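You operate a simulated robot arm through the tools that you are given. There is no shell and no other tool. Be economical: measure what you need, move in short steps, check, and stop when the job is done.

You run a simulated two-armed robot. Do the job below in one go: nothing can be reset, and whatever is moved stays where it is left.

## Task
Carry cabinet 57's tray to the bench, latch the cabinet and switch it off.
Fine: both hands, lenses stay in; shelf in, door shut.
Where things are to end (x, y in the base frame): grey tray within 0.06 m of [-0.06, -1.27].
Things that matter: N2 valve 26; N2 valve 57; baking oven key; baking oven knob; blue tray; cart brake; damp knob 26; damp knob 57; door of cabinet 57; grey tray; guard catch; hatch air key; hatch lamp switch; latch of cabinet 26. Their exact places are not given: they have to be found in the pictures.

The check looks at the end state, three seconds after you hand in, the way a careful person would. Anything else that was tipped, shoved, dropped, spilled or broken makes it a failure.

## Robot
Two 6-joint arms with two-finger parallel grippers on one trunk, on a base that drives. Base frame: it is fixed to the floor where the robot stands at the start and does not move with it; the origin is under the middle of the robot, x ahead of it, y to its left, z up. Readings come in m, degrees, newtons and seconds.
The left shoulder is at the start at [0.28, 0.185, 1.23], the right one opposite. With the tool pointing down near the work surface each hand reaches from about 0.18 to 0.88 m from the robot's upright axis, wherever it stands, measured 20 degrees to its own side. Places, roughly: N2 valve 26 [0.7, -0.2, 2]; N2 valve 57 [0.5, -0.4, 2]; baking oven key [0.2, -0.9, 1.1]; baking oven knob [0.4, -0.7, 1.2]; cart brake [0.3, 1.4, 0.7]; damp knob 26 [0.9, 0, 1.4]; damp knob 57 [0.5, -0.4, 1.4]; door of cabinet 57 [0.6, -0.4, 0.7]; guard catch [1.3, 0.4, 2]; hatch air key [-0.5, -1.5, 1.5]; hatch lamp switch [-0.8, -1.7, 1.5]; latch of cabinet 26 [0.8, 0, 1]; latch of cabinet 57 [0.7, -0.1, 1]; shelf guard [1.5, 0.5, 1.8]; sliding shelf 57 [0.8, -0.6, 0.8]; switch of cabinet 26 [0.8, 0, 1.4]. Payload 1.57 kg a hand.
Tool frame (each hand has its own): the origin (TCP) lies between the finger pads and is the grasp point; the fingertips stand 0.03 m ahead of it; z points along the fingers, y is the line along which they close. The gripper opens to 0.08 m. The fingers are 0.017 m wide and 0.012 m thick; the gripper's body (0.04 by 0.082 m) begins 0.08 m behind the TCP.
Orientation is that of the tool frame in the base frame, as [roll, pitch, yaw] about the fixed x, y, z axes, in that order (R = Rz(yaw) Ry(pitch) Rx(roll)). With the fingers straight down and closing along the base's y, the tool's x points along the base's -x, its y along +y and its z along -z.

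## Interface
- The arms move only by the tool drive_tool. It takes "left_deltas", "right_deltas" or both (then of equal length, played together; a hand with none holds still); each is a list of rows, each a list of 3 entries, a list of its own where there are three numbers: the shift along the tool's x, y, z in units of 20 mm (1.0 is 20 mm), then the turn, a rotation vector about the tool's x, y, z in units of 4 degrees (1.0 is 4 degrees), then the gripper command, from -1 (shut) to 1 (fully open), values between in proportion. In form: [[[dx, dy, dz], [rx, ry, rz], fingers], ...]. A call has 1 to 8 rows; each row shifts and turns the commanded pose from where the row before left it, along the tool's axes as they then stand. A call with a number of a shift or a turn outside -1 to 1 is refused whole. Rows are played at 5 a second. More than 0.05 m and 8.6 degrees between two rows, or a gripper value outside its range, and nothing of the call is played. A pose out of reach is approached as far as the arm can. The call stops where the force on the tool passes 60 N (or 10 N more than at its start, if that is more) or the arm is blocked; 0.2 s more then pass. The fingers move at their own pace (about 0.153 m/s each) and stop on an object; they squeeze with about 30 N. The grip force told is the motor's: it shows also when the fingers shut on nothing. Time passes only in rows, and 0.2 s behind the last, so rows that do not move let the fingers close. The reply holds the time, the measured pose of the TCP, the force on the tool along the base axes, the opening and the grip force, in the units named above and with some noise, with the torque about the TCP (base axes, N m) and any sound that the robot's microphone picked up, and new pictures: "show" is both (left out), scene, wrist or none (wrist: the cameras of the hands that moved).
- Cameras (640 x 400 px; columns grow to the right, rows downward): "scene" is now at [0.2433, -0.0481, 1.6752]; the picture's right is [-0.48, -0.88, 0.00], its down [-0.58, 0.31, -0.75] and it looks along [0.66, -0.36, -0.66] (base axes); focal length 214 px, centre (320, 200). "left" rides on the left gripper at [0.072, 0.007, -0.122] in its tool frame; the picture's right is [-0.09, 1.00, 0.00], its down [-0.84, -0.08, -0.54] and it looks along [-0.54, -0.05, 0.84] (tool axes); focal length 238 px, centre (320, 200). "right" rides on the right gripper at [0.072, -0.007, -0.122] in its tool frame; the picture's right is [0.09, 1.00, 0.00], its down [-0.84, 0.08, -0.54] and it looks along [-0.54, 0.05, 0.84] (tool axes); focal length 238 px, centre (320, 200).
- raise_lower(by): slides the trunk up (or, below 0, down) by that many m; the arms and the scene camera ride with it, the base frame stays. It gives what a move gives, with no picture.
- roll_base(legs): drives the robot by 1 to 6 legs, each [ahead, turn to the left] in m and degrees, along the robot's own axes; the way and the turn of a leg run together, so that a leg with both is an arc; at most 1.5 m and 180 degrees a leg. The arms and the cameras ride along, it lands a little off, and it stops where it bumps. It gives what a move gives, and a new picture of the scene camera.
- head_to(pan, tilt): turns the head with the scene camera to pan (to the left, within 86 degrees either way) and tilt (down, from -29 to 69), counted from straight ahead of the robot. It gives what a move gives, and a new picture of the scene camera.
- measure_at(camera, pixels): for up to 12 pixels [column, row] of the newest picture of that camera ("zoom" is the newest enlarged one), the place [x, y, z] in the base frame of the surface seen there, good to about 0.003 m, but the place of the scene camera against the robot may be out by one fixed shift of up to 0.018 m in any direction. The clock stands still meanwhile.
- inspect(camera, box): a new picture of the part [left, top, right, bottom] of that camera's present view, enlarged. The clock stands still meanwhile.
- job_done(): hands the job in; it is judged then, once.

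Keep the steps short. Do not move on a guess: measure, check each grasp and each placing, and mend mistakes. In all there are 80 turns and 260 pictures (those below and enlarged ones count). Leave the grippers open and the arms clear of the work at the hand-in unless told otherwise, and finish with a single line.

The tools are called after "Request:" by a JSON object that holds its "op" and its "data". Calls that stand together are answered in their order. drive_tool: Moves the arms, as the interface text tells. Its arguments: {"type":"object","properties":{"left_deltas":{"type":"array","items":{"type":"array"}},"right_deltas":{"type":"array","items":{"type":"array"}},"show":{"type":"string","enum":["both","scene","wrist","none"]}},"required":[]} The other tools are called the same way: raise_lower (by) slides the trunk up or down; roll_base (legs) drives the base; head_to (pan, tilt) turns the head that bears the scene camera; measure_at (camera, pixels) gives the place of the surface under pixels of a picture; inspect (camera, box) takes an enlarged picture of a part of a camera's view; job_done () hands the job in.

At the start:

```text
clock: 0.0
left_position: [0.5047, -0.0539, 1.5175]
left_orientation: [-180.0, 0.0, 180.0]
left_contact_force: [-1.1, 1.0, 0.9]
left_moment: [0.0, 0.02, 0.01]
left_grip_width: 0.08
left_grip_force: 0.1
right_position: [0.4099, -0.451, 1.5742]
right_orientation: [179.9, 0.0, -179.9]
right_contact_force: [0.1, 0.7, -0.7]
right_moment: [-0.01, 0.0, -0.02]
right_grip_width: 0.08
right_grip_force: 0.1
trunk travel left (down, up): [-0.925, 0.065]
robot x, y, heading: [0.002, -0.0, 0.1]
head pan, tilt: [-28.6, 41.0]
```

scene: 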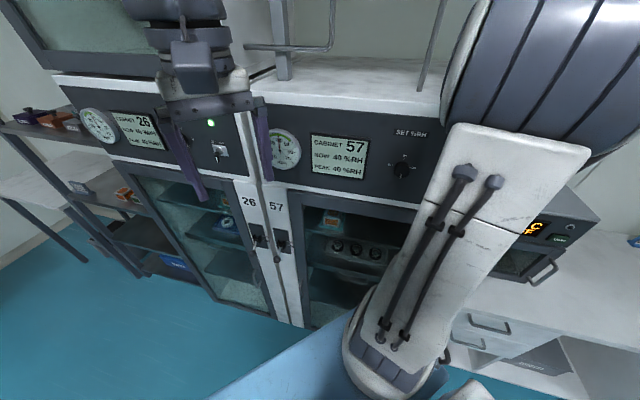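
right: 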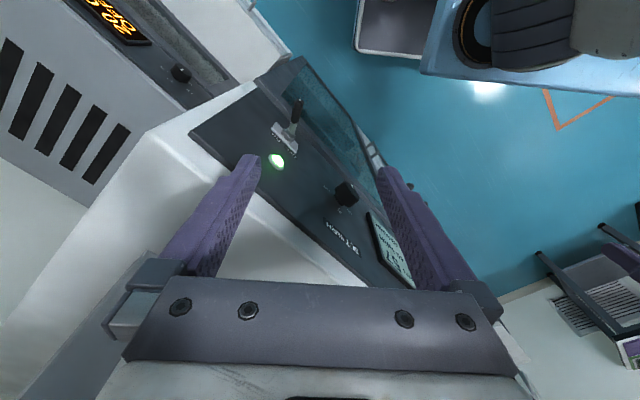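
left: 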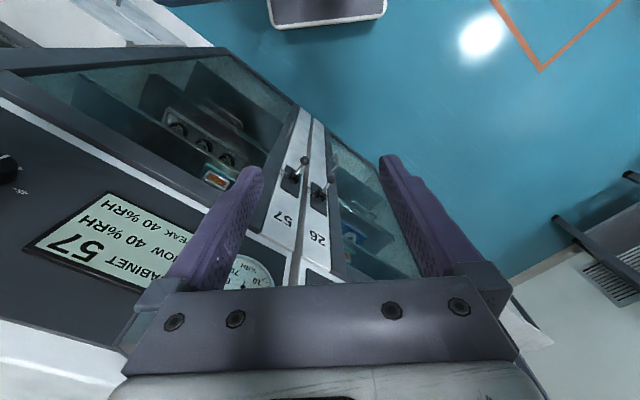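

I see cabinet 57 in the centre, its door with a latch near px (285,245), and a tray with dark lenses around (355,250). First I enlarge the views without moving anything.

Request:
{"op": "inspect", "data": {"camera": "scene", "box": [220, 90, 440, 330]}}

Request:
{"op": "inspect", "data": {"camera": "left", "box": [0, 40, 400, 290]}}

Request:
{"op": "inspect", "data": {"camera": "right", "box": [60, 0, 440, 300]}}

Request:
{"op": "measure_at", "data": {"camera": "left", "pixels": [[302, 160], [294, 178], [322, 195], [327, 183], [215, 180], [180, 130], [226, 160], [130, 55], [295, 120], [250, 225], [90, 240], [300, 260]]}}

Request:
{"op": "measure_at", "data": {"camera": "right", "pixels": [[277, 160], [284, 140], [296, 110], [345, 195], [300, 62], [370, 150], [180, 73], [390, 250], [195, 135], [250, 170]]}}

```text
1.67 times, centred on (330, 210) of scene
```

zoom: 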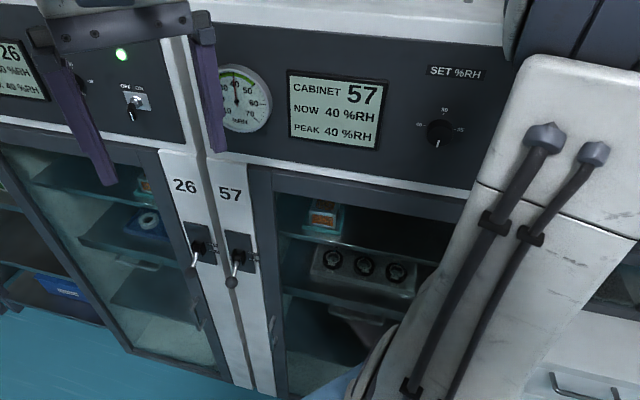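

```text
1.60 times, centred on (200, 165) of left
```

zoom: 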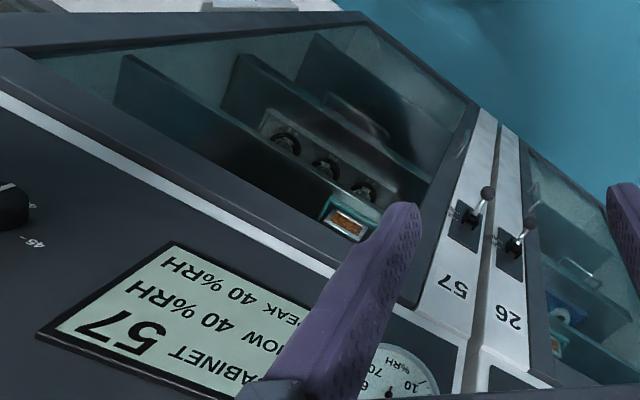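

```text
1.33 times, centred on (250, 150) of right
```

zoom: 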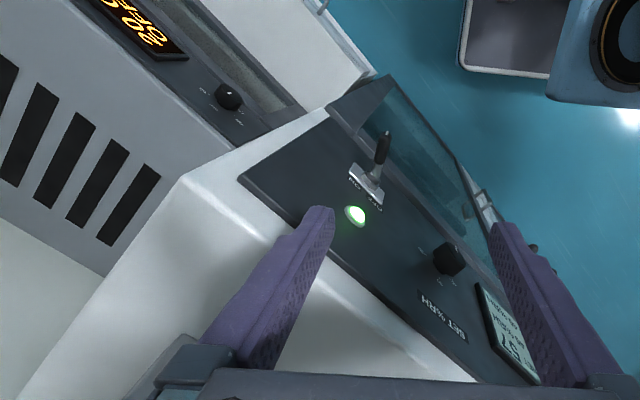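

```text
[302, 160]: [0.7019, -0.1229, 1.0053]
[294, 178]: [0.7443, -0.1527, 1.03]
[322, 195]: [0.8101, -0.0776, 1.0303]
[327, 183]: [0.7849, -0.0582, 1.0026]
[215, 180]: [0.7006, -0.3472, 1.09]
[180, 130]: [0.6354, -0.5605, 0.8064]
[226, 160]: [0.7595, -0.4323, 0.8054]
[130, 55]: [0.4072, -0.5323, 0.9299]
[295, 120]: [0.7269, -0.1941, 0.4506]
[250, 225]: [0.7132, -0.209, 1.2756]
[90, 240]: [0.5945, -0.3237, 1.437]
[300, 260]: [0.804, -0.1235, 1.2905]
```

```text
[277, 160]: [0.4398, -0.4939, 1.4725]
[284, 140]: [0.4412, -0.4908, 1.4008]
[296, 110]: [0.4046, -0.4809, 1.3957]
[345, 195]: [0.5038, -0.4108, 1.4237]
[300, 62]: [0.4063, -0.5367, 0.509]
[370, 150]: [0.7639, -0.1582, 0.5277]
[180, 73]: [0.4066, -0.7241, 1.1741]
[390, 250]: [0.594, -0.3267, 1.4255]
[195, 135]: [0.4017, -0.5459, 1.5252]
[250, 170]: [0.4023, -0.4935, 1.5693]
```

The cabinet 57 front runs at about 48° and the switch is near [0.44,-0.49,1.40]. Next I look to the right, where the bench should be.

Request:
{"op": "head_to", "data": {"pan": -85, "tilt": 35}}

```text
clock: 1.3
left_position: [0.5041, -0.0546, 1.5175]
left_orientation: [180.0, 0.0, 180.0]
left_contact_force: [-0.4, -0.6, 0.2]
left_moment: [0.01, 0.0, 0.0]
left_grip_width: 0.0803
left_grip_force: 0.1
right_position: [0.4092, -0.4498, 1.5729]
right_orientation: [-180.0, 0.0, -179.9]
right_contact_force: [-0.3, 0.4, -0.5]
right_moment: [0.0, 0.01, -0.02]
right_grip_width: 0.0803
right_grip_force: 0.1
trunk travel left (down, up): [-0.925, 0.065]
robot x, y, heading: [0.0014, -0.0021, 0.1]
head pan, tilt: [-85.0, 35.0]
```

scene: 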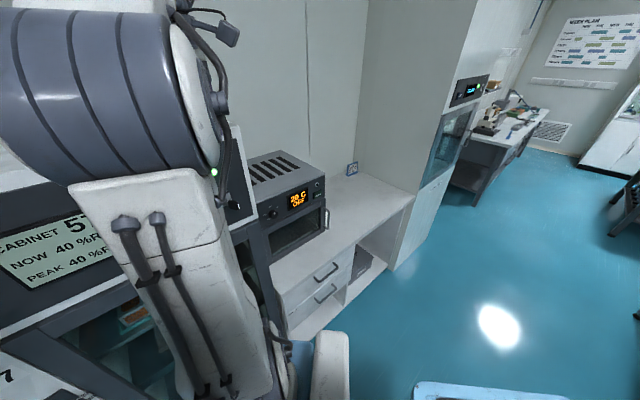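

The bench is the white top around (360,215), beside the oven. I measure its top and surroundings.

Request:
{"op": "measure_at", "data": {"camera": "scene", "pixels": [[290, 290], [408, 196], [330, 245], [360, 215], [340, 190], [385, 195], [300, 218], [325, 225], [355, 172], [372, 190], [320, 250], [390, 270]]}}

Request:
{"op": "inspect", "data": {"camera": "scene", "box": [230, 130, 430, 340]}}

```text
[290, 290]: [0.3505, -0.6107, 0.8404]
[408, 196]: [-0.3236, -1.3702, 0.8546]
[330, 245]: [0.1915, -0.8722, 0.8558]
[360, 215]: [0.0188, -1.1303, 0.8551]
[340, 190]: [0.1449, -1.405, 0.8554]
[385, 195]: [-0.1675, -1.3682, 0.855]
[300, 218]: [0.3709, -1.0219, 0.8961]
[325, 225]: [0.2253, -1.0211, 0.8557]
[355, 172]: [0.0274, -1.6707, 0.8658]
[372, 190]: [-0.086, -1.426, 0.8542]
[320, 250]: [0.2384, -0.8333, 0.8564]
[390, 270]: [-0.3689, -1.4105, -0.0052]
```

```text
1.90 times, centred on (330, 235) of scene
```

zoom: 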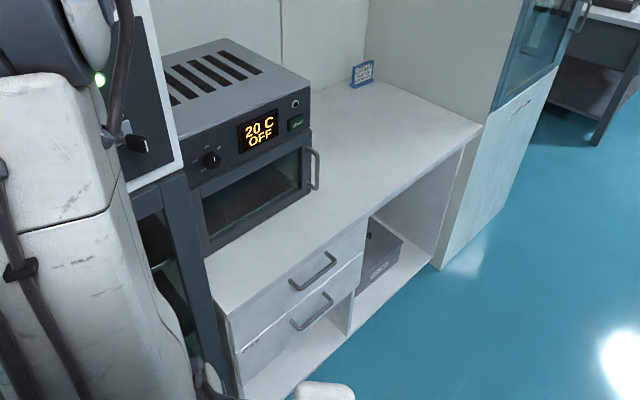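

The bench top is at z≈0.855 and its front edge is in line with the cabinet front. Before driving I measure the things near the robot's feet and what stands around me.

Request:
{"op": "measure_at", "data": {"camera": "right", "pixels": [[390, 25], [362, 45], [500, 80], [440, 60], [560, 130], [600, 280], [620, 350], [560, 255]]}}

Request:
{"op": "measure_at", "data": {"camera": "left", "pixels": [[325, 10], [275, 25], [540, 70], [560, 225], [620, 210]]}}

Request:
{"op": "head_to", "data": {"pan": 60, "tilt": 35}}

```text
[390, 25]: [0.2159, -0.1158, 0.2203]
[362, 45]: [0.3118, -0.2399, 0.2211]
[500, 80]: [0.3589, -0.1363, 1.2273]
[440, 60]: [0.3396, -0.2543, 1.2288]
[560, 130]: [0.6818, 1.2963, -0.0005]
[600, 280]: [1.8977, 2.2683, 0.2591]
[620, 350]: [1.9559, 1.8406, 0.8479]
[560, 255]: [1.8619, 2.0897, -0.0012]
```

```text
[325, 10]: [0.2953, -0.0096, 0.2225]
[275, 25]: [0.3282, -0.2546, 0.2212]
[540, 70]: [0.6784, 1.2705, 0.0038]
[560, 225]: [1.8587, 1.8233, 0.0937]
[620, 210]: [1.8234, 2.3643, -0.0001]
```

```text
clock: 3.5
left_position: [0.5054, -0.0547, 1.5176]
left_orientation: [-180.0, 0.1, 179.9]
left_contact_force: [-0.7, -0.5, -0.7]
left_moment: [0.01, 0.0, -0.03]
left_grip_width: 0.08
left_grip_force: 0.0
right_position: [0.4106, -0.4509, 1.574]
right_orientation: [180.0, 0.0, 180.0]
right_contact_force: [-0.7, 0.1, -1.7]
right_moment: [0.01, 0.0, 0.02]
right_grip_width: 0.08
right_grip_force: 0.0
trunk travel left (down, up): [-0.925, 0.065]
robot x, y, heading: [0.0044, 0.003, -0.1]
head pan, tilt: [60.0, 35.0]
```

scene: 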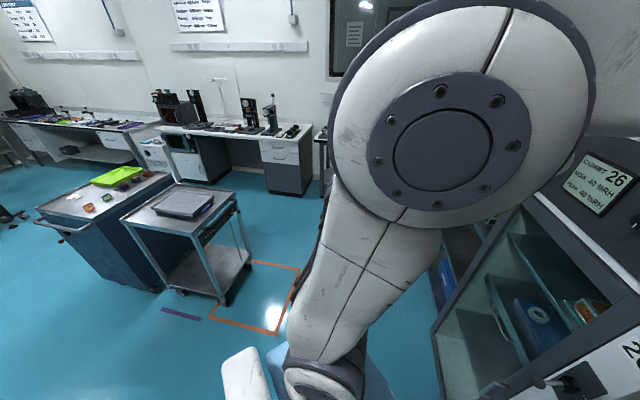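

The way behind and left of me is clear: the cart is about 1 m away and my base is about ±0.26 m wide. I back off, shift left and turn to face cabinet 57 squarely (heading −42°).

Request:
{"op": "roll_base", "data": {"legs": [[-0.3, 0], [0, 35.2], [0.33, 0], [0, -77.3]]}}

Request:
{"op": "head_to", "data": {"pan": 0, "tilt": 45}}

```text
clock: 12.4
left_position: [0.3103, -0.1877, 1.5179]
left_orientation: [180.0, -0.1, 137.6]
left_contact_force: [-0.2, -0.2, 0.1]
left_moment: [0.01, 0.01, 0.03]
left_grip_width: 0.08
left_grip_force: 0.0
right_position: [-0.0251, -0.4177, 1.5733]
right_orientation: [-179.9, -0.1, 137.5]
right_contact_force: [0.3, -0.1, -0.2]
right_moment: [0.02, -0.02, 0.0]
right_grip_width: 0.0802
right_grip_force: 0.1
trunk travel left (down, up): [-0.925, 0.065]
robot x, y, heading: [-0.0255, 0.1912, -42.4]
head pan, tilt: [60.0, 35.0]
```

scene: 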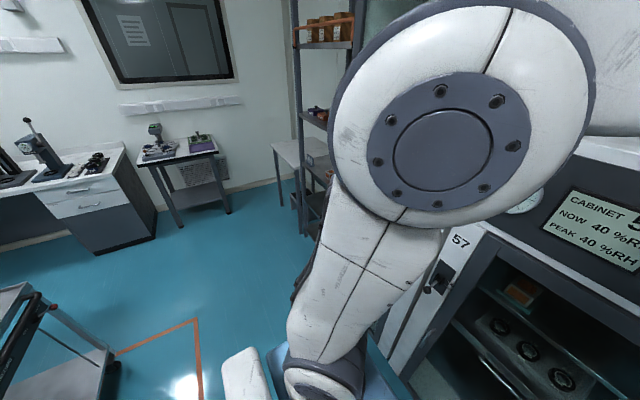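

```text
clock: 13.7
left_position: [0.3106, -0.1892, 1.5185]
left_orientation: [-180.0, -0.1, 137.8]
left_contact_force: [0.4, 0.1, 0.0]
left_moment: [-0.01, 0.04, 0.01]
left_grip_width: 0.08
left_grip_force: 0.0
right_position: [-0.0258, -0.4172, 1.5736]
right_orientation: [179.9, 0.0, 137.6]
right_contact_force: [0.2, 0.3, 0.4]
right_moment: [0.0, 0.03, -0.02]
right_grip_width: 0.0803
right_grip_force: 0.0
trunk travel left (down, up): [-0.925, 0.065]
robot x, y, heading: [-0.0253, 0.1937, -42.5]
head pan, tilt: [0.0, 45.0]
```

scene: 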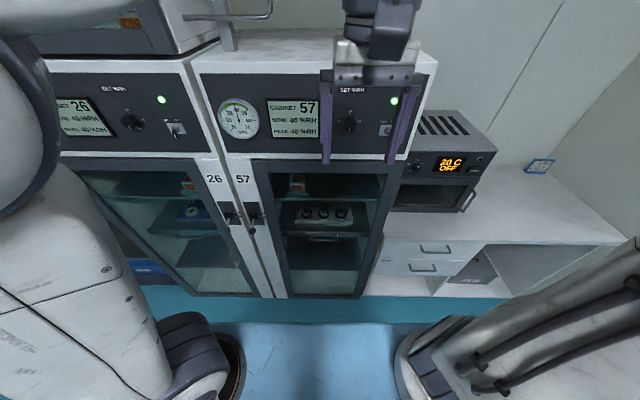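

Now I'm facing the cabinet. I measure the door frame, latch, tray and shelf and enlarge the view.

Request:
{"op": "inspect", "data": {"camera": "scene", "box": [200, 150, 400, 310]}}

Request:
{"op": "inspect", "data": {"camera": "scene", "box": [225, 190, 305, 240]}}

Request:
{"op": "inspect", "data": {"camera": "scene", "box": [330, 80, 430, 160]}}

Request:
{"op": "measure_at", "data": {"camera": "scene", "pixels": [[255, 167], [270, 292], [355, 292], [393, 170], [300, 214], [325, 214], [341, 214], [283, 225], [364, 222], [252, 228], [256, 206], [320, 238]]}}

```text
2.50 times, centred on (300, 230) of scene
```

zoom: 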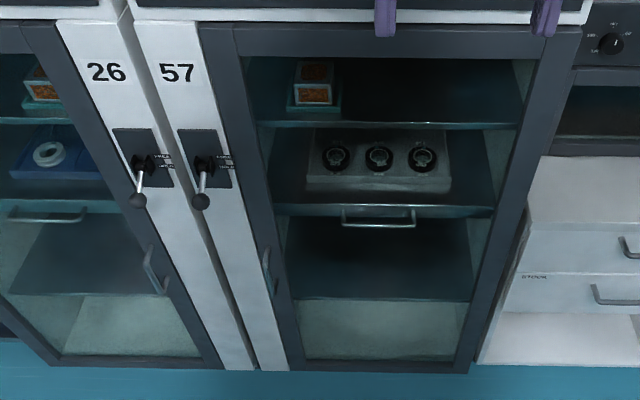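

```text
8.00 times, centred on (265, 215) of scene
```

zoom: 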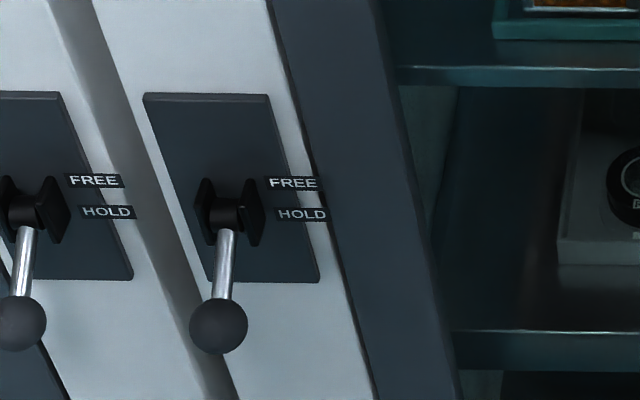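

```text
5.00 times, centred on (380, 120) of scene
```

zoom: 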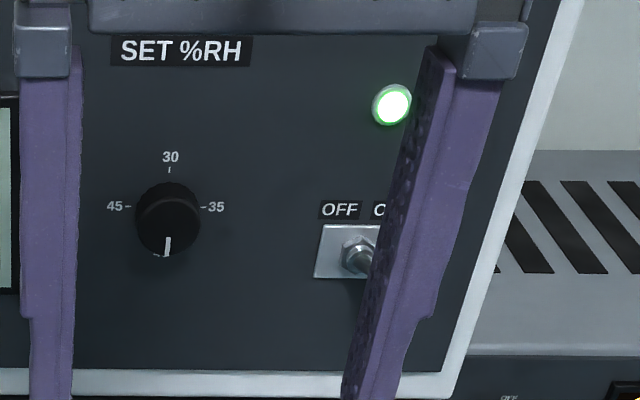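

```text
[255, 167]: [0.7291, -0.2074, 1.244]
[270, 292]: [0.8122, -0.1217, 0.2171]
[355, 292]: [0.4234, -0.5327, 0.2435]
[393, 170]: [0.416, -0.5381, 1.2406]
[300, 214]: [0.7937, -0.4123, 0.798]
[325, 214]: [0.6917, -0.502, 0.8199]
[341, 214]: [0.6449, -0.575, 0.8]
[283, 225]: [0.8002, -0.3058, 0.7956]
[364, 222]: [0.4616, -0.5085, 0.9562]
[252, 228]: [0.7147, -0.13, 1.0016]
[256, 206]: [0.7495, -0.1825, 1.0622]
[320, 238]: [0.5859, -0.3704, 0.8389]
```

The latch lever is down at HOLD, and lifting it goes to FREE. The door pull is near (279,258) and the shelf pull near (323,238). I enlarge and measure these.

Request:
{"op": "inspect", "data": {"camera": "scene", "box": [250, 210, 370, 285]}}

Request:
{"op": "measure_at", "data": {"camera": "zoom", "pixels": [[140, 213], [155, 300], [148, 255], [380, 165], [245, 140], [370, 152], [15, 100], [180, 60], [300, 90], [280, 230], [490, 130], [320, 30]]}}

```text
5.33 times, centred on (310, 248) of scene
```

zoom: 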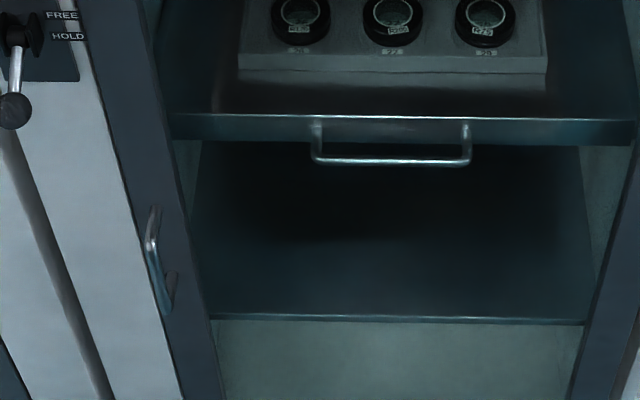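

```text
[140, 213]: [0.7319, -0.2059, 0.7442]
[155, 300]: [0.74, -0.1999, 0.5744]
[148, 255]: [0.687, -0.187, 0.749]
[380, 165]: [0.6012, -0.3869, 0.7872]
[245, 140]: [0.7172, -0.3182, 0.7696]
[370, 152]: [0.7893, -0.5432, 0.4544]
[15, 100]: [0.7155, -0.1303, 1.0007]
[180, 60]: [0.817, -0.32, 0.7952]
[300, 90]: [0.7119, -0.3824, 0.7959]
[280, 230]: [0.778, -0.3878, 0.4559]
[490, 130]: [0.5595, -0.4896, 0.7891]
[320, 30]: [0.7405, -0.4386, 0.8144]
```

Latch ball is at about [0.71,-0.13,1.00] and the door pull at [0.687,-0.187,0.75]. I lower the trunk 0.2 m, then swing the left hand towards the latch while tilting it forwards.

Request:
{"op": "raise_lower", "data": {"by": -0.2}}

Request:
{"op": "drive_tool", "data": {"left_deltas": [[[-0.45, 1, 0.78], [0, -1, 0], 0.6], [[-0.395, 1, 0.809], [0, -1, 0], 0.6], [[-0.337, 1, 0.835], [0, -1, 0], 0.6], [[-0.278, 1, 0.857], [0, -1, 0], 0.6], [[-0.218, 1, 0.874], [0, -1, 0], 0.6], [[-0.156, 1, 0.887], [0, -1, 0], 0.6], [[-0.094, 1, 0.896], [0, -1, 0], 0.6], [[-0.031, 1, 0.9], [0, -1, 0], 0.6]], "show": "none"}}

Request:
{"op": "drive_tool", "data": {"left_deltas": [[[0.031, 1, 0.9], [0, -1, 0], 0.6], [[0.094, 1, 0.896], [0, -1, 0], 0.6], [[0.156, 1, 0.887], [0, -1, 0], 0.6], [[0.218, 1, 0.874], [0, -1, 0], 0.6], [[0.279, 1, 0.856], [0, -1, 0], 0.6], [[0.338, 1, 0.835], [0, -1, 0], 0.6], [[0.395, 1, 0.809], [0, -1, 0], 0.6], [[0.45, 1, 0.78], [0, 0, 0], 0.6]], "show": "both"}}

```text
clock: 15.9
left_position: [0.3104, -0.1899, 1.3186]
left_orientation: [180.0, 0.0, 137.7]
left_contact_force: [0.5, 1.2, 0.4]
left_moment: [-0.05, -0.01, 0.01]
left_grip_width: 0.0799
left_grip_force: 0.0
right_position: [-0.027, -0.4179, 1.3746]
right_orientation: [180.0, 0.0, 137.6]
right_contact_force: [0.2, 0.0, 0.2]
right_moment: [-0.01, -0.01, 0.0]
right_grip_width: 0.0799
right_grip_force: 0.1
trunk travel left (down, up): [-0.725, 0.265]
robot x, y, heading: [-0.0267, 0.195, -42.2]
head pan, tilt: [0.0, 45.0]
```

```text
clock: 17.7
left_position: [0.4812, -0.1412, 1.1884]
left_orientation: [180.0, 31.9, 137.6]
left_contact_force: [0.3, -0.7, -0.5]
left_moment: [0.0, -0.02, -0.01]
left_grip_width: 0.064
left_grip_force: 0.1
left hand out of reach, approached as far as the arm can: row 6, 7, 8
right_position: [-0.0257, -0.417, 1.3733]
right_orientation: [180.0, 0.0, 137.6]
right_contact_force: [0.0, 1.6, 0.7]
right_moment: [0.02, -0.01, 0.0]
right_grip_width: 0.0802
right_grip_force: 0.0
trunk travel left (down, up): [-0.725, 0.265]
robot x, y, heading: [-0.0277, 0.1916, -42.3]
head pan, tilt: [0.0, 45.0]
```

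```text
clock: 19.5
left_position: [0.6098, -0.1541, 1.0969]
left_orientation: [176.7, 56.9, 137.0]
left_contact_force: [-0.2, 0.2, -0.8]
left_moment: [-0.03, -0.01, 0.04]
left_grip_width: 0.0639
left_grip_force: 0.0
left hand out of reach, approached as far as the arm can: row 1, 4, 5, 6, 7, 8
right_position: [-0.0262, -0.4184, 1.3733]
right_orientation: [-180.0, 0.0, 137.6]
right_contact_force: [-0.4, -0.1, -0.3]
right_moment: [0.02, 0.01, 0.01]
right_grip_width: 0.0798
right_grip_force: 0.0
trunk travel left (down, up): [-0.725, 0.265]
robot x, y, heading: [-0.0252, 0.1939, -42.4]
head pan, tilt: [0.0, 45.0]
```

scene: 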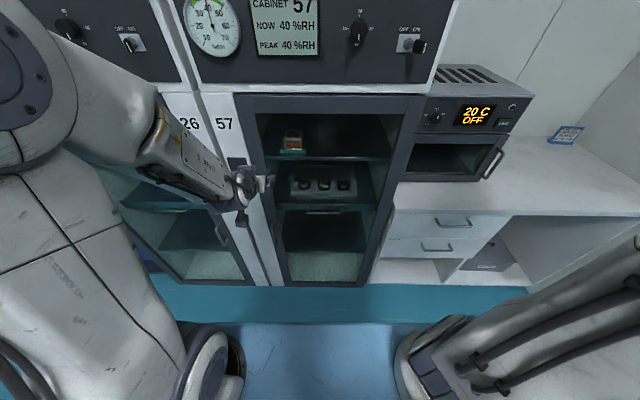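
left: 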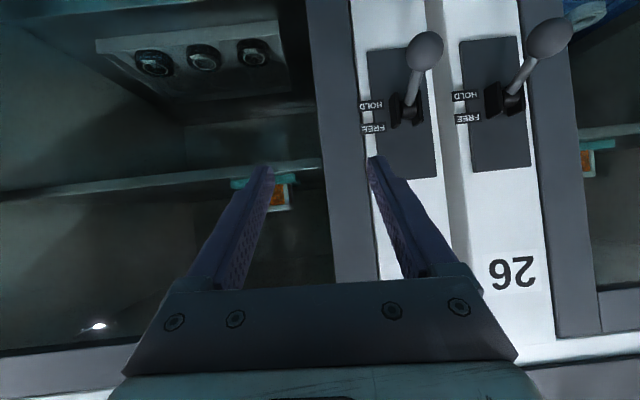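

The left hand reports being out of reach because it is too close to the shoulder. I back off 0.13 m, which also leaves room for the door to swing.

Request:
{"op": "roll_base", "data": {"legs": [[-0.13, 0]]}}

Request:
{"op": "drive_tool", "data": {"left_deltas": [[[0, 0, 0], [0, 0, 0], 0.6]], "show": "wrist"}}

```text
clock: 20.7
left_position: [0.5122, -0.0659, 1.0954]
left_orientation: [176.6, 56.8, 137.1]
left_contact_force: [0.3, -0.2, -0.3]
left_moment: [-0.02, 0.03, 0.01]
left_grip_width: 0.064
left_grip_force: 0.0
right_position: [-0.123, -0.3297, 1.3728]
right_orientation: [180.0, 0.0, 137.7]
right_contact_force: [0.8, 0.6, 0.6]
right_moment: [0.01, 0.05, 0.03]
right_grip_width: 0.0799
right_grip_force: 0.0
trunk travel left (down, up): [-0.725, 0.265]
robot x, y, heading: [-0.1185, 0.2788, -42.1]
head pan, tilt: [0.0, 45.0]
```

scene: 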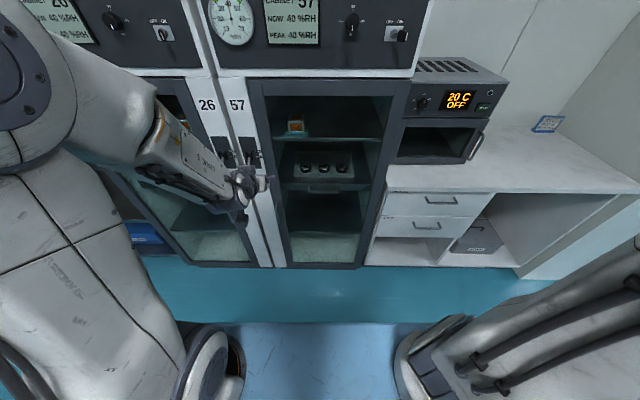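

```text
clock: 21.1
left_position: [0.5128, -0.065, 1.096]
left_orientation: [176.7, 56.9, 137.0]
left_contact_force: [-0.1, 0.3, -0.2]
left_moment: [-0.01, 0.01, -0.04]
left_grip_width: 0.0642
left_grip_force: 0.1
right_position: [-0.123, -0.329, 1.374]
right_orientation: [-180.0, 0.0, 137.7]
right_contact_force: [-0.9, 0.0, -0.3]
right_moment: [0.0, 0.0, -0.03]
right_grip_width: 0.08
right_grip_force: 0.1
trunk travel left (down, up): [-0.725, 0.265]
robot x, y, heading: [-0.1245, 0.2803, -42.3]
head pan, tilt: [0.0, 45.0]
```

left: 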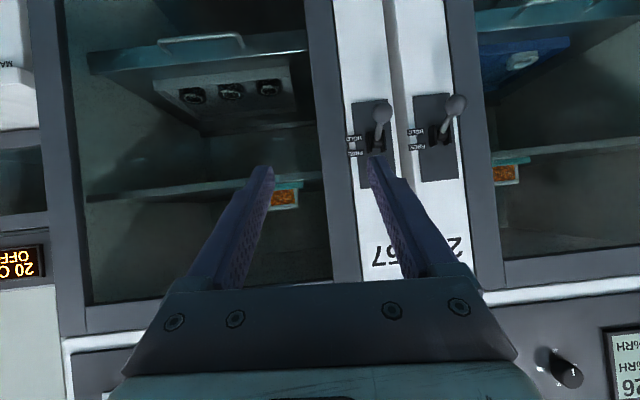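

Request:
{"op": "measure_at", "data": {"camera": "left", "pixels": [[382, 112], [378, 135], [372, 152], [360, 180], [355, 110], [436, 130], [200, 42], [255, 110], [325, 60]]}}

Request:
{"op": "inspect", "data": {"camera": "left", "box": [320, 80, 420, 180]}}

```text
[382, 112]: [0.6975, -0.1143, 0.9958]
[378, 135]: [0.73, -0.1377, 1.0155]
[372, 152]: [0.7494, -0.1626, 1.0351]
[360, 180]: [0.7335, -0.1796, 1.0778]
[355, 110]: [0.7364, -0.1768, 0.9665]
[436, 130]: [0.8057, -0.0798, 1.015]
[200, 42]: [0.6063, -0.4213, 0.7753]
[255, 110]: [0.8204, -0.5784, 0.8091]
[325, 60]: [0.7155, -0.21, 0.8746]
```

```text
4.00 times, centred on (370, 130) of left
```

zoom: 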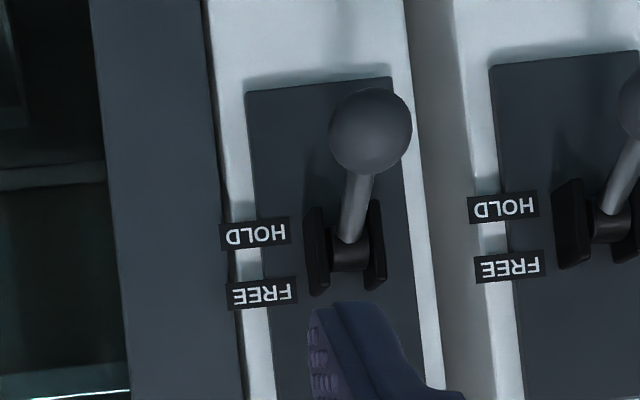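

Ball centre is about [0.706,-0.122,0.991]. I line up and come halfway along the tool axis, then check.

Request:
{"op": "drive_tool", "data": {"left_deltas": [[[0, 0.78, 1], [0, 0, 0], 0.6], [[0, 0.78, 1], [0, 0, 0], 0.6], [[0, 0.78, 1], [0, 0, 0], 0.6], [[-0.25, 0.78, 1], [0, 0, 0], 0.6], [[-0.25, 0.78, 1], [0, 0, 0], 0.6]], "show": "wrist"}}

```text
clock: 22.3
left_position: [0.5622, -0.1067, 1.084]
left_orientation: [176.1, 56.6, 137.0]
left_contact_force: [0.1, -0.3, 0.9]
left_moment: [0.04, 0.0, -0.02]
left_grip_width: 0.0641
left_grip_force: 0.1
left hand out of reach, approached as far as the arm can: row 1, 2, 3, 4, 5
right_position: [-0.1225, -0.3278, 1.375]
right_orientation: [180.0, 0.0, 137.7]
right_contact_force: [-0.5, -0.6, -0.2]
right_moment: [0.03, -0.03, 0.01]
right_grip_width: 0.0799
right_grip_force: 0.1
trunk travel left (down, up): [-0.725, 0.265]
robot x, y, heading: [-0.1222, 0.2752, -42.3]
head pan, tilt: [0.0, 45.0]
```

left: 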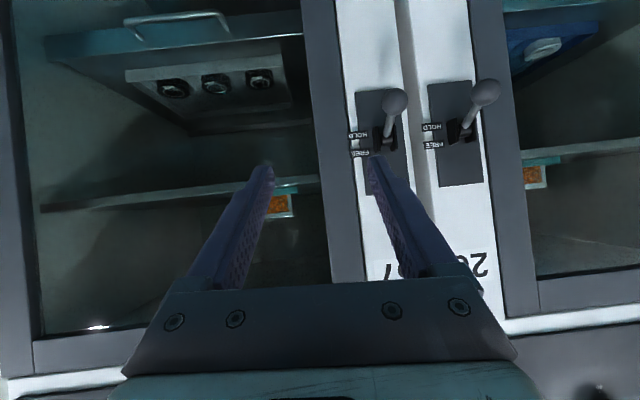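

The hand won't move left at this tilt because the wrist is nearly in line with the forearm. I turn the hand back towards vertical, to about 25° of tilt, to keep the wrist bent.

Request:
{"op": "drive_tool", "data": {"left_deltas": [[[0, 0, 0], [0, 1, 0], 0.6], [[0, 0, 0], [0, 1, 0], 0.6], [[0, 0, 0], [0, 1, 0], 0.6], [[0, 0, 0], [0, 1, 0], 0.6], [[0, 0, 0], [0, 1, 0], 0.6], [[0, 0, 0], [0, 1, 0], 0.6], [[0, 0, 0], [0, 1, 0], 0.6], [[0, 0, 0], [0, 1, 0], 0.6]], "show": "none"}}

Request:
{"op": "drive_tool", "data": {"left_deltas": [[[0, 0.5, 0], [0, 0, 0], 0.6], [[0, 0.5, 0], [0, 0, 0], 0.6]], "show": "both"}}

```text
clock: 24.1
left_position: [0.5703, -0.0956, 1.0848]
left_orientation: [173.7, 40.3, 138.5]
left_contact_force: [-0.4, -0.2, 0.7]
left_moment: [0.0, 0.0, -0.02]
left_grip_width: 0.064
left_grip_force: 0.0
left hand out of reach, approached as far as the arm can: row 4, 5, 6, 7, 8
right_position: [-0.123, -0.329, 1.3741]
right_orientation: [-180.0, 0.0, 137.6]
right_contact_force: [0.7, 0.4, -0.3]
right_moment: [0.02, -0.03, -0.01]
right_grip_width: 0.08
right_grip_force: 0.0
trunk travel left (down, up): [-0.725, 0.265]
robot x, y, heading: [-0.1204, 0.2811, -42.0]
head pan, tilt: [0.0, 45.0]
```

```text
clock: 24.7
left_position: [0.5807, -0.0828, 1.0856]
left_orientation: [174.3, 37.8, 138.7]
left_contact_force: [0.1, -0.7, -0.7]
left_moment: [0.02, -0.01, 0.02]
left_grip_width: 0.0641
left_grip_force: 0.1
left hand out of reach, approached as far as the arm can: row 1
right_position: [-0.1223, -0.3297, 1.373]
right_orientation: [-179.9, 0.0, 137.7]
right_contact_force: [-0.1, -0.1, 0.0]
right_moment: [-0.02, -0.01, 0.01]
right_grip_width: 0.0801
right_grip_force: 0.0
trunk travel left (down, up): [-0.725, 0.265]
robot x, y, heading: [-0.1206, 0.2777, -42.4]
head pan, tilt: [0.0, 45.0]
```

scene: 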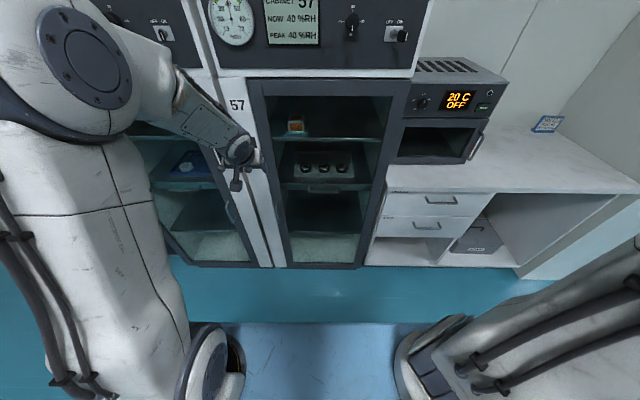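
left: 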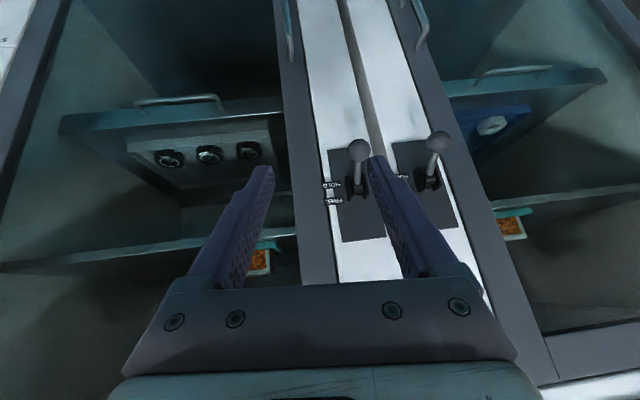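

It moves sideways again. I continue left and set the tilt to about 30°.

Request:
{"op": "drive_tool", "data": {"left_deltas": [[[0, 0.7, 0], [0, 1, 0], 0.6], [[0, 0.7, 0], [0, 1, 0], 0.6], [[0, 0.7, 0], [0, 0, 0], 0.6], [[0, 0.7, 0], [0, 0, 0], 0.6]], "show": "wrist"}}

```text
clock: 25.7
left_position: [0.6153, -0.0388, 1.0901]
left_orientation: [174.8, 29.9, 139.5]
left_contact_force: [-0.9, 0.0, 0.2]
left_moment: [-0.03, 0.0, -0.01]
left_grip_width: 0.064
left_grip_force: 0.1
right_position: [-0.1227, -0.329, 1.3748]
right_orientation: [180.0, 0.0, 137.7]
right_contact_force: [0.2, 0.2, -0.3]
right_moment: [0.01, 0.0, -0.01]
right_grip_width: 0.0801
right_grip_force: 0.2
trunk travel left (down, up): [-0.725, 0.265]
robot x, y, heading: [-0.1242, 0.2807, -42.5]
head pan, tilt: [0.0, 45.0]
```

left: 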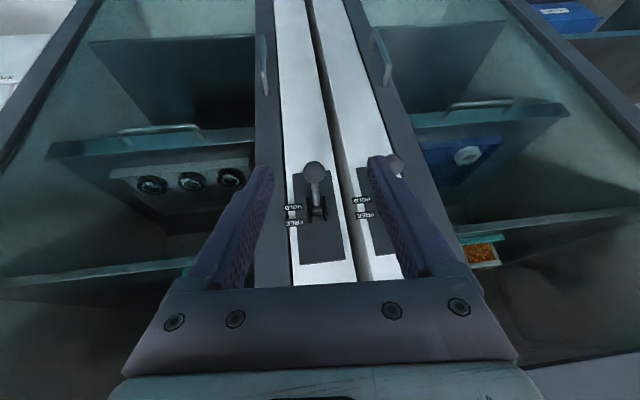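

Sideways alignment is right (u≈0.39). I straighten the hand a little and go down along a slant to the ball, stopping just short.

Request:
{"op": "drive_tool", "data": {"left_deltas": [[[0, 0, 0], [0.8, 0, 0.3], 0.6], [[0, 0, 0], [0.8, 0, 0.3], 0.6], [[-0.353, 0, 0.925], [0, 0, 0], 0.6], [[-0.353, 0, 0.925], [0, 0, 0], 0.6], [[-0.353, 0, 0.925], [0, 0, 0], 0.6], [[-0.353, 0, 0.925], [0, 0, 0], 0.6], [[-0.353, 0, 0.925], [0, 0, 0], 0.6]], "show": "wrist"}}

Request:
{"op": "measure_at", "data": {"camera": "left", "pixels": [[316, 125], [316, 135], [316, 145]]}}

```text
clock: 27.3
left_position: [0.6714, -0.0922, 1.0274]
left_orientation: [179.9, 29.8, 136.8]
left_contact_force: [0.7, 0.5, -0.3]
left_moment: [0.02, -0.01, -0.03]
left_grip_width: 0.0639
left_grip_force: 0.0
right_position: [-0.1226, -0.3289, 1.3743]
right_orientation: [180.0, 0.1, 137.8]
right_contact_force: [0.3, -0.4, 0.0]
right_moment: [0.03, -0.03, 0.01]
right_grip_width: 0.0798
right_grip_force: 0.0
trunk travel left (down, up): [-0.725, 0.265]
robot x, y, heading: [-0.1253, 0.2783, -42.3]
head pan, tilt: [0.0, 45.0]
```

left: 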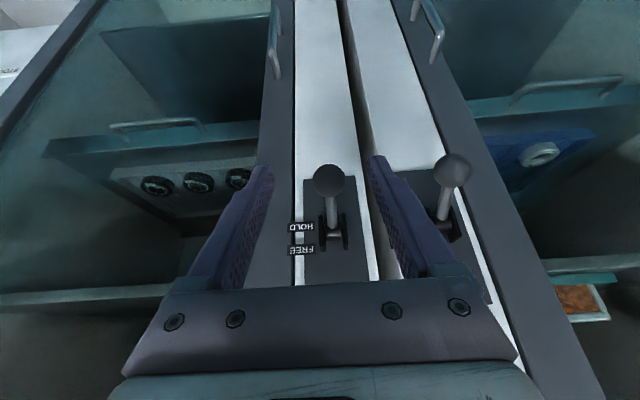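

```text
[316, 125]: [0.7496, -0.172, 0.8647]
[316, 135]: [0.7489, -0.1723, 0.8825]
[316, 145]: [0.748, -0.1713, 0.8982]
```

Request:
{"op": "measure_at", "data": {"camera": "left", "pixels": [[329, 180], [329, 172], [331, 205], [333, 232]]}}

```text
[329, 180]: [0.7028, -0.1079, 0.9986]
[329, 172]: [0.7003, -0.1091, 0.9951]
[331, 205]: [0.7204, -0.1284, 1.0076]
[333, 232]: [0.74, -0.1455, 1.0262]
```

Ball centre is about [0.709,-0.116,0.991]. I advance the last 5 cm and close on it.

Request:
{"op": "drive_tool", "data": {"left_deltas": [[[-0.32, 0.13, 0.88], [0, 0, 0], 0.6], [[-0.32, 0.13, 0.88], [0, 0, 0], 0.6], [[-0.32, 0.13, 0.88], [0, 0, 0], 0.6], [[0, 0, 0], [0, 0, 0], -0.2], [[0, 0, 0], [0, 0, 0], -0.6], [[0, 0, 0], [0, 0, 0], -0.6]], "show": "wrist"}}

```text
clock: 28.7
left_position: [0.7063, -0.1154, 0.992]
left_orientation: [179.9, 29.8, 136.7]
left_contact_force: [-4.9, -4.8, 0.5]
left_moment: [-0.04, -0.07, -0.05]
left_grip_width: 0.0269
left_grip_force: 37.7
right_position: [-0.1224, -0.3295, 1.3729]
right_orientation: [-179.9, 0.0, 137.6]
right_contact_force: [0.1, -0.6, 0.4]
right_moment: [0.04, 0.01, -0.04]
right_grip_width: 0.0797
right_grip_force: 0.0
trunk travel left (down, up): [-0.725, 0.265]
robot x, y, heading: [-0.123, 0.276, -42.3]
head pan, tilt: [0.0, 45.0]
```

left: 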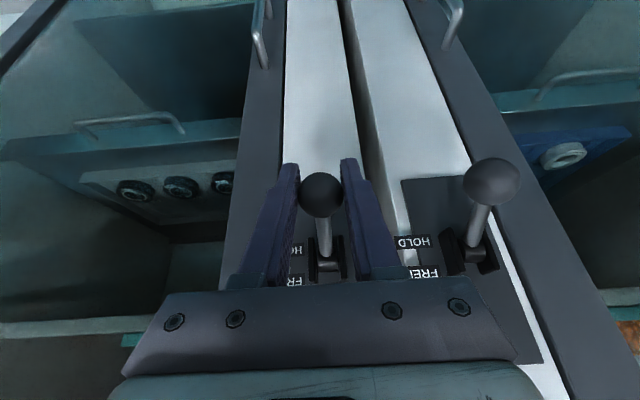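

The ball is held (opening 0.027 m). I lift it along its arc to FREE.

Request:
{"op": "drive_tool", "data": {"left_deltas": [[[-0.12, 0, -0.86], [0, 0, 0], -0.6], [[-0.31, 0, -0.74], [0, 0, 0], -0.6], [[-0.485, 0, -0.645], [0, 0, 0], -0.6], [[-0.67, 0, -0.51], [0, 0, 0], -0.6]], "show": "wrist"}}

```text
clock: 29.7
left_position: [0.7114, -0.1165, 1.0611]
left_orientation: [179.7, 30.6, 136.9]
left_contact_force: [-0.1, -6.3, 0.2]
left_moment: [-0.19, -0.09, 0.02]
left_grip_width: 0.0203
left_grip_force: 1.9
right_position: [-0.1244, -0.3299, 1.3744]
right_orientation: [179.9, 0.0, 137.7]
right_contact_force: [-0.4, -1.1, 0.7]
right_moment: [-0.03, 0.01, -0.03]
right_grip_width: 0.0801
right_grip_force: 0.1
trunk travel left (down, up): [-0.725, 0.265]
robot x, y, heading: [-0.1235, 0.2766, -42.2]
head pan, tilt: [0.0, 45.0]
```

left: 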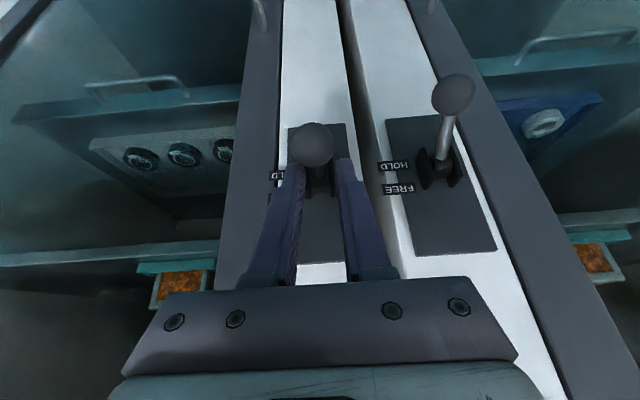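

The ball slipped ahead of the fingers part-way. I check the lever's position.

Request:
{"op": "measure_at", "data": {"camera": "left", "pixels": [[313, 145], [313, 135], [320, 185]]}}

Request:
{"op": "inspect", "data": {"camera": "left", "box": [240, 90, 400, 230]}}

Request:
{"op": "inspect", "data": {"camera": "scene", "box": [210, 110, 310, 210]}}

```text
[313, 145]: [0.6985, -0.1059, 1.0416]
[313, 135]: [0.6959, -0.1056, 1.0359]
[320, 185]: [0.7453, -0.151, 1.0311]
```

```text
2.86 times, centred on (320, 160) of left
```

zoom: 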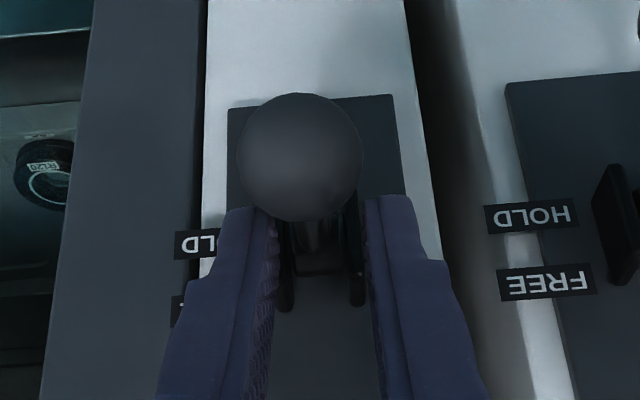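

```text
4.00 times, centred on (260, 160) of scene
```

zoom: 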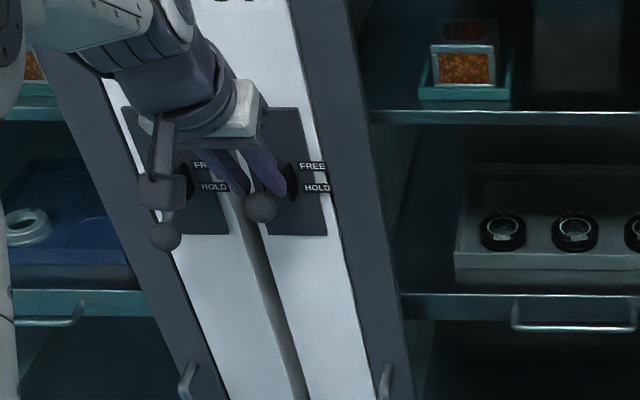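

The ball is at z≈1.035, a bit above level. I reopen, regrip it and lift again to feel whether it has reached its stop.

Request:
{"op": "drive_tool", "data": {"left_deltas": [[[0, 0, 0], [0, 0, 0], 0.3], [[0, 0, 0], [0, 0, 0], 0.3], [[0.95, -0.05, 0.95], [0, 0, 0], 0.3], [[0, 0, 0], [0, 0, 0], -1], [[0, 0, 0], [0, 0, 0], -1], [[0, 0, 0], [0, 0, 0], -1]], "show": "wrist"}}

Request:
{"op": "drive_tool", "data": {"left_deltas": [[[-0.3, 0, -0.43], [0, 0, 0], -1], [[-0.33, 0, -0.38], [0, 0, 0], -1]], "show": "wrist"}}

```text
clock: 31.1
left_position: [0.6994, -0.1088, 1.0255]
left_orientation: [-180.0, 29.1, 136.9]
left_contact_force: [-17.4, 14.9, -13.9]
left_moment: [-0.21, -0.26, -0.04]
left_grip_width: 0.0001
left_grip_force: 21.5
right_position: [-0.1233, -0.3291, 1.375]
right_orientation: [180.0, 0.1, 137.7]
right_contact_force: [0.0, -0.2, 0.5]
right_moment: [-0.01, 0.0, 0.01]
right_grip_width: 0.0802
right_grip_force: 0.0
trunk travel left (down, up): [-0.725, 0.265]
robot x, y, heading: [-0.12, 0.2813, -42.1]
head pan, tilt: [0.0, 45.0]
```

left: 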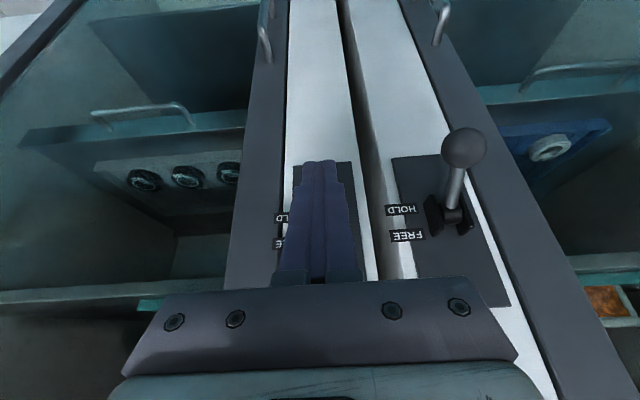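

```text
clock: 31.7
left_position: [0.6966, -0.1066, 1.0339]
left_orientation: [-179.6, 27.1, 137.0]
left_contact_force: [-27.2, 27.3, -41.7]
left_moment: [-0.14, -0.15, 0.01]
left_grip_width: 0.0001
left_grip_force: 21.5
right_position: [-0.122, -0.3286, 1.3738]
right_orientation: [180.0, 0.0, 137.7]
right_contact_force: [0.2, -0.5, 0.3]
right_moment: [-0.01, 0.01, -0.04]
right_grip_width: 0.08
right_grip_force: 0.1
trunk travel left (down, up): [-0.725, 0.265]
robot x, y, heading: [-0.121, 0.2788, -42.2]
head pan, tilt: [0.0, 45.0]
```

left: 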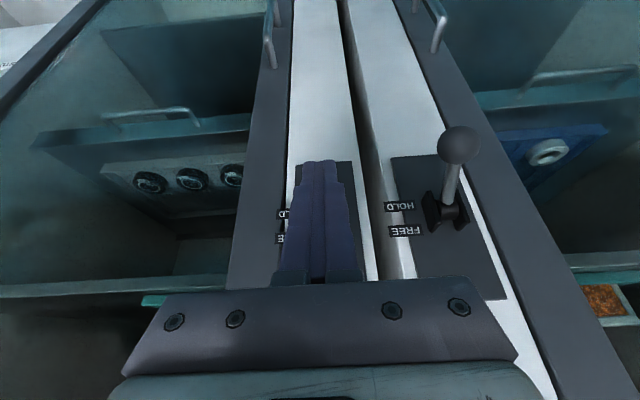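

The fingers missed the ball and closed under it, pressing up with 40 N, so the lever is probably at its upper stop. I back away and look.

Request:
{"op": "drive_tool", "data": {"left_deltas": [[[0.3, 0, 0.4], [0, 0, 0], -1], [[0.9, 0, 0], [0, 0, 0], -1], [[0.9, 0, 0], [0, 0, 0], -1], [[0.9, 0, 0], [0, 0, 0], -1]], "show": "both"}}

Request:
{"op": "inspect", "data": {"camera": "left", "box": [260, 100, 420, 240]}}

```text
clock: 32.7
left_position: [0.6693, -0.0803, 1.0133]
left_orientation: [179.8, 29.9, 137.0]
left_contact_force: [0.9, -0.7, 0.2]
left_moment: [0.01, -0.05, -0.01]
left_grip_width: 0.0
left_grip_force: 21.2
right_position: [-0.1233, -0.3287, 1.3732]
right_orientation: [-180.0, 0.1, 137.6]
right_contact_force: [0.1, -1.3, -0.2]
right_moment: [-0.01, 0.01, 0.03]
right_grip_width: 0.0803
right_grip_force: 0.0
trunk travel left (down, up): [-0.725, 0.265]
robot x, y, heading: [-0.125, 0.2757, -42.3]
head pan, tilt: [0.0, 45.0]
```

scene: 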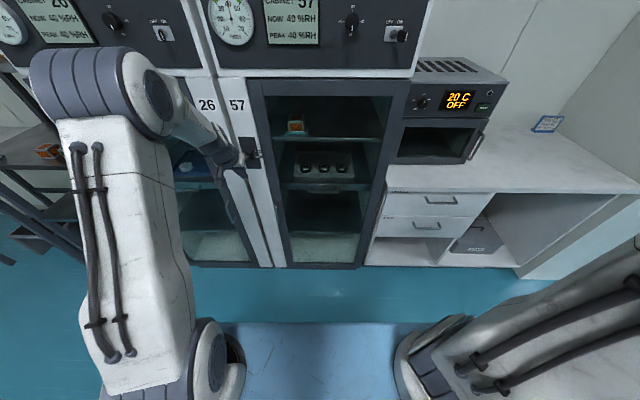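
left: 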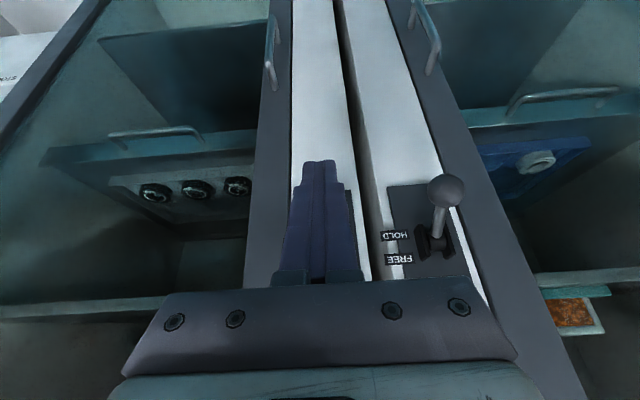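

```text
2.86 times, centred on (340, 170) of left
```

zoom: 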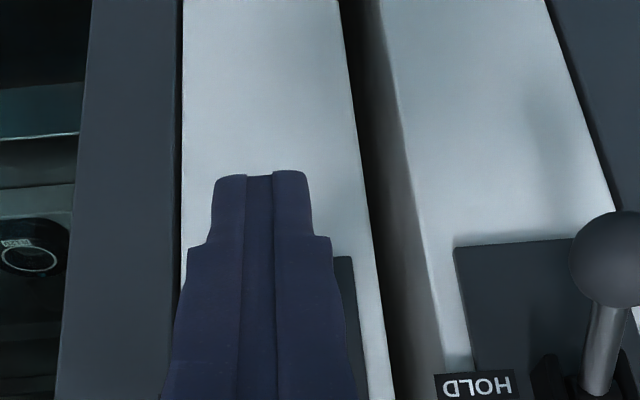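

Request:
{"op": "drive_tool", "data": {"left_deltas": [[[0.5, 0, 0], [0, 0, 0], 1], [[0, 0, 0], [0, 0, 0], 1], [[0, 0, 0], [0, 0, 0], 1]], "show": "wrist"}}

Request:
{"op": "inspect", "data": {"camera": "scene", "box": [210, 100, 310, 180]}}

```text
clock: 33.5
left_position: [0.6624, -0.0737, 1.007]
left_orientation: [179.8, 29.9, 136.9]
left_contact_force: [0.0, 0.0, 0.5]
left_moment: [0.0, 0.01, 0.03]
left_grip_width: 0.0797
left_grip_force: 0.1
right_position: [-0.1231, -0.3289, 1.3734]
right_orientation: [179.9, 0.0, 137.7]
right_contact_force: [-0.3, 0.7, 0.6]
right_moment: [-0.02, 0.02, -0.03]
right_grip_width: 0.08
right_grip_force: 0.1
trunk travel left (down, up): [-0.725, 0.265]
robot x, y, heading: [-0.1186, 0.2802, -42.4]
head pan, tilt: [0.0, 45.0]
```

left: 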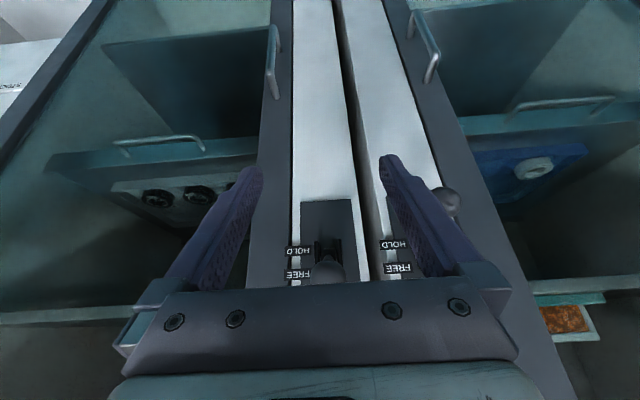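

```text
5.00 times, centred on (260, 140) of scene
```

zoom: 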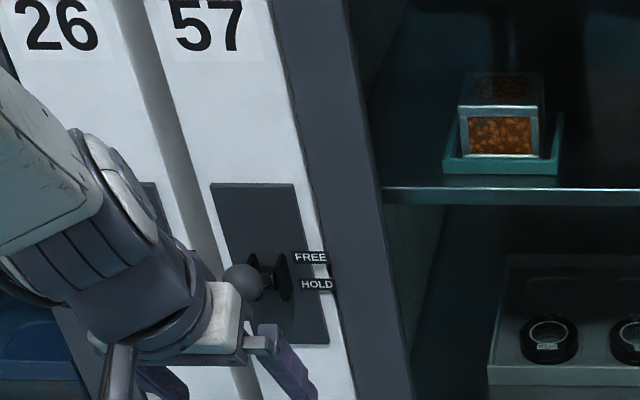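

The lever now stands raised. I measure the ball to confirm.

Request:
{"op": "measure_at", "data": {"camera": "zoom", "pixels": [[243, 280], [265, 275], [285, 330]]}}

Request:
{"op": "measure_at", "data": {"camera": "left", "pixels": [[328, 272], [326, 255], [272, 62], [270, 30], [272, 95], [180, 140]]}}

```text
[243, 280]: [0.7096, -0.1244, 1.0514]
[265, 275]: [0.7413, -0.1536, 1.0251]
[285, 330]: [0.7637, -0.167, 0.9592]
```

```text
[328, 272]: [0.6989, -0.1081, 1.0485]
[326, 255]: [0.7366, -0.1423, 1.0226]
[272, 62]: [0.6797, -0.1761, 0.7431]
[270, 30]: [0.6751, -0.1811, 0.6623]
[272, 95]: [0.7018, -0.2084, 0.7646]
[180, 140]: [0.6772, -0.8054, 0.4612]
```

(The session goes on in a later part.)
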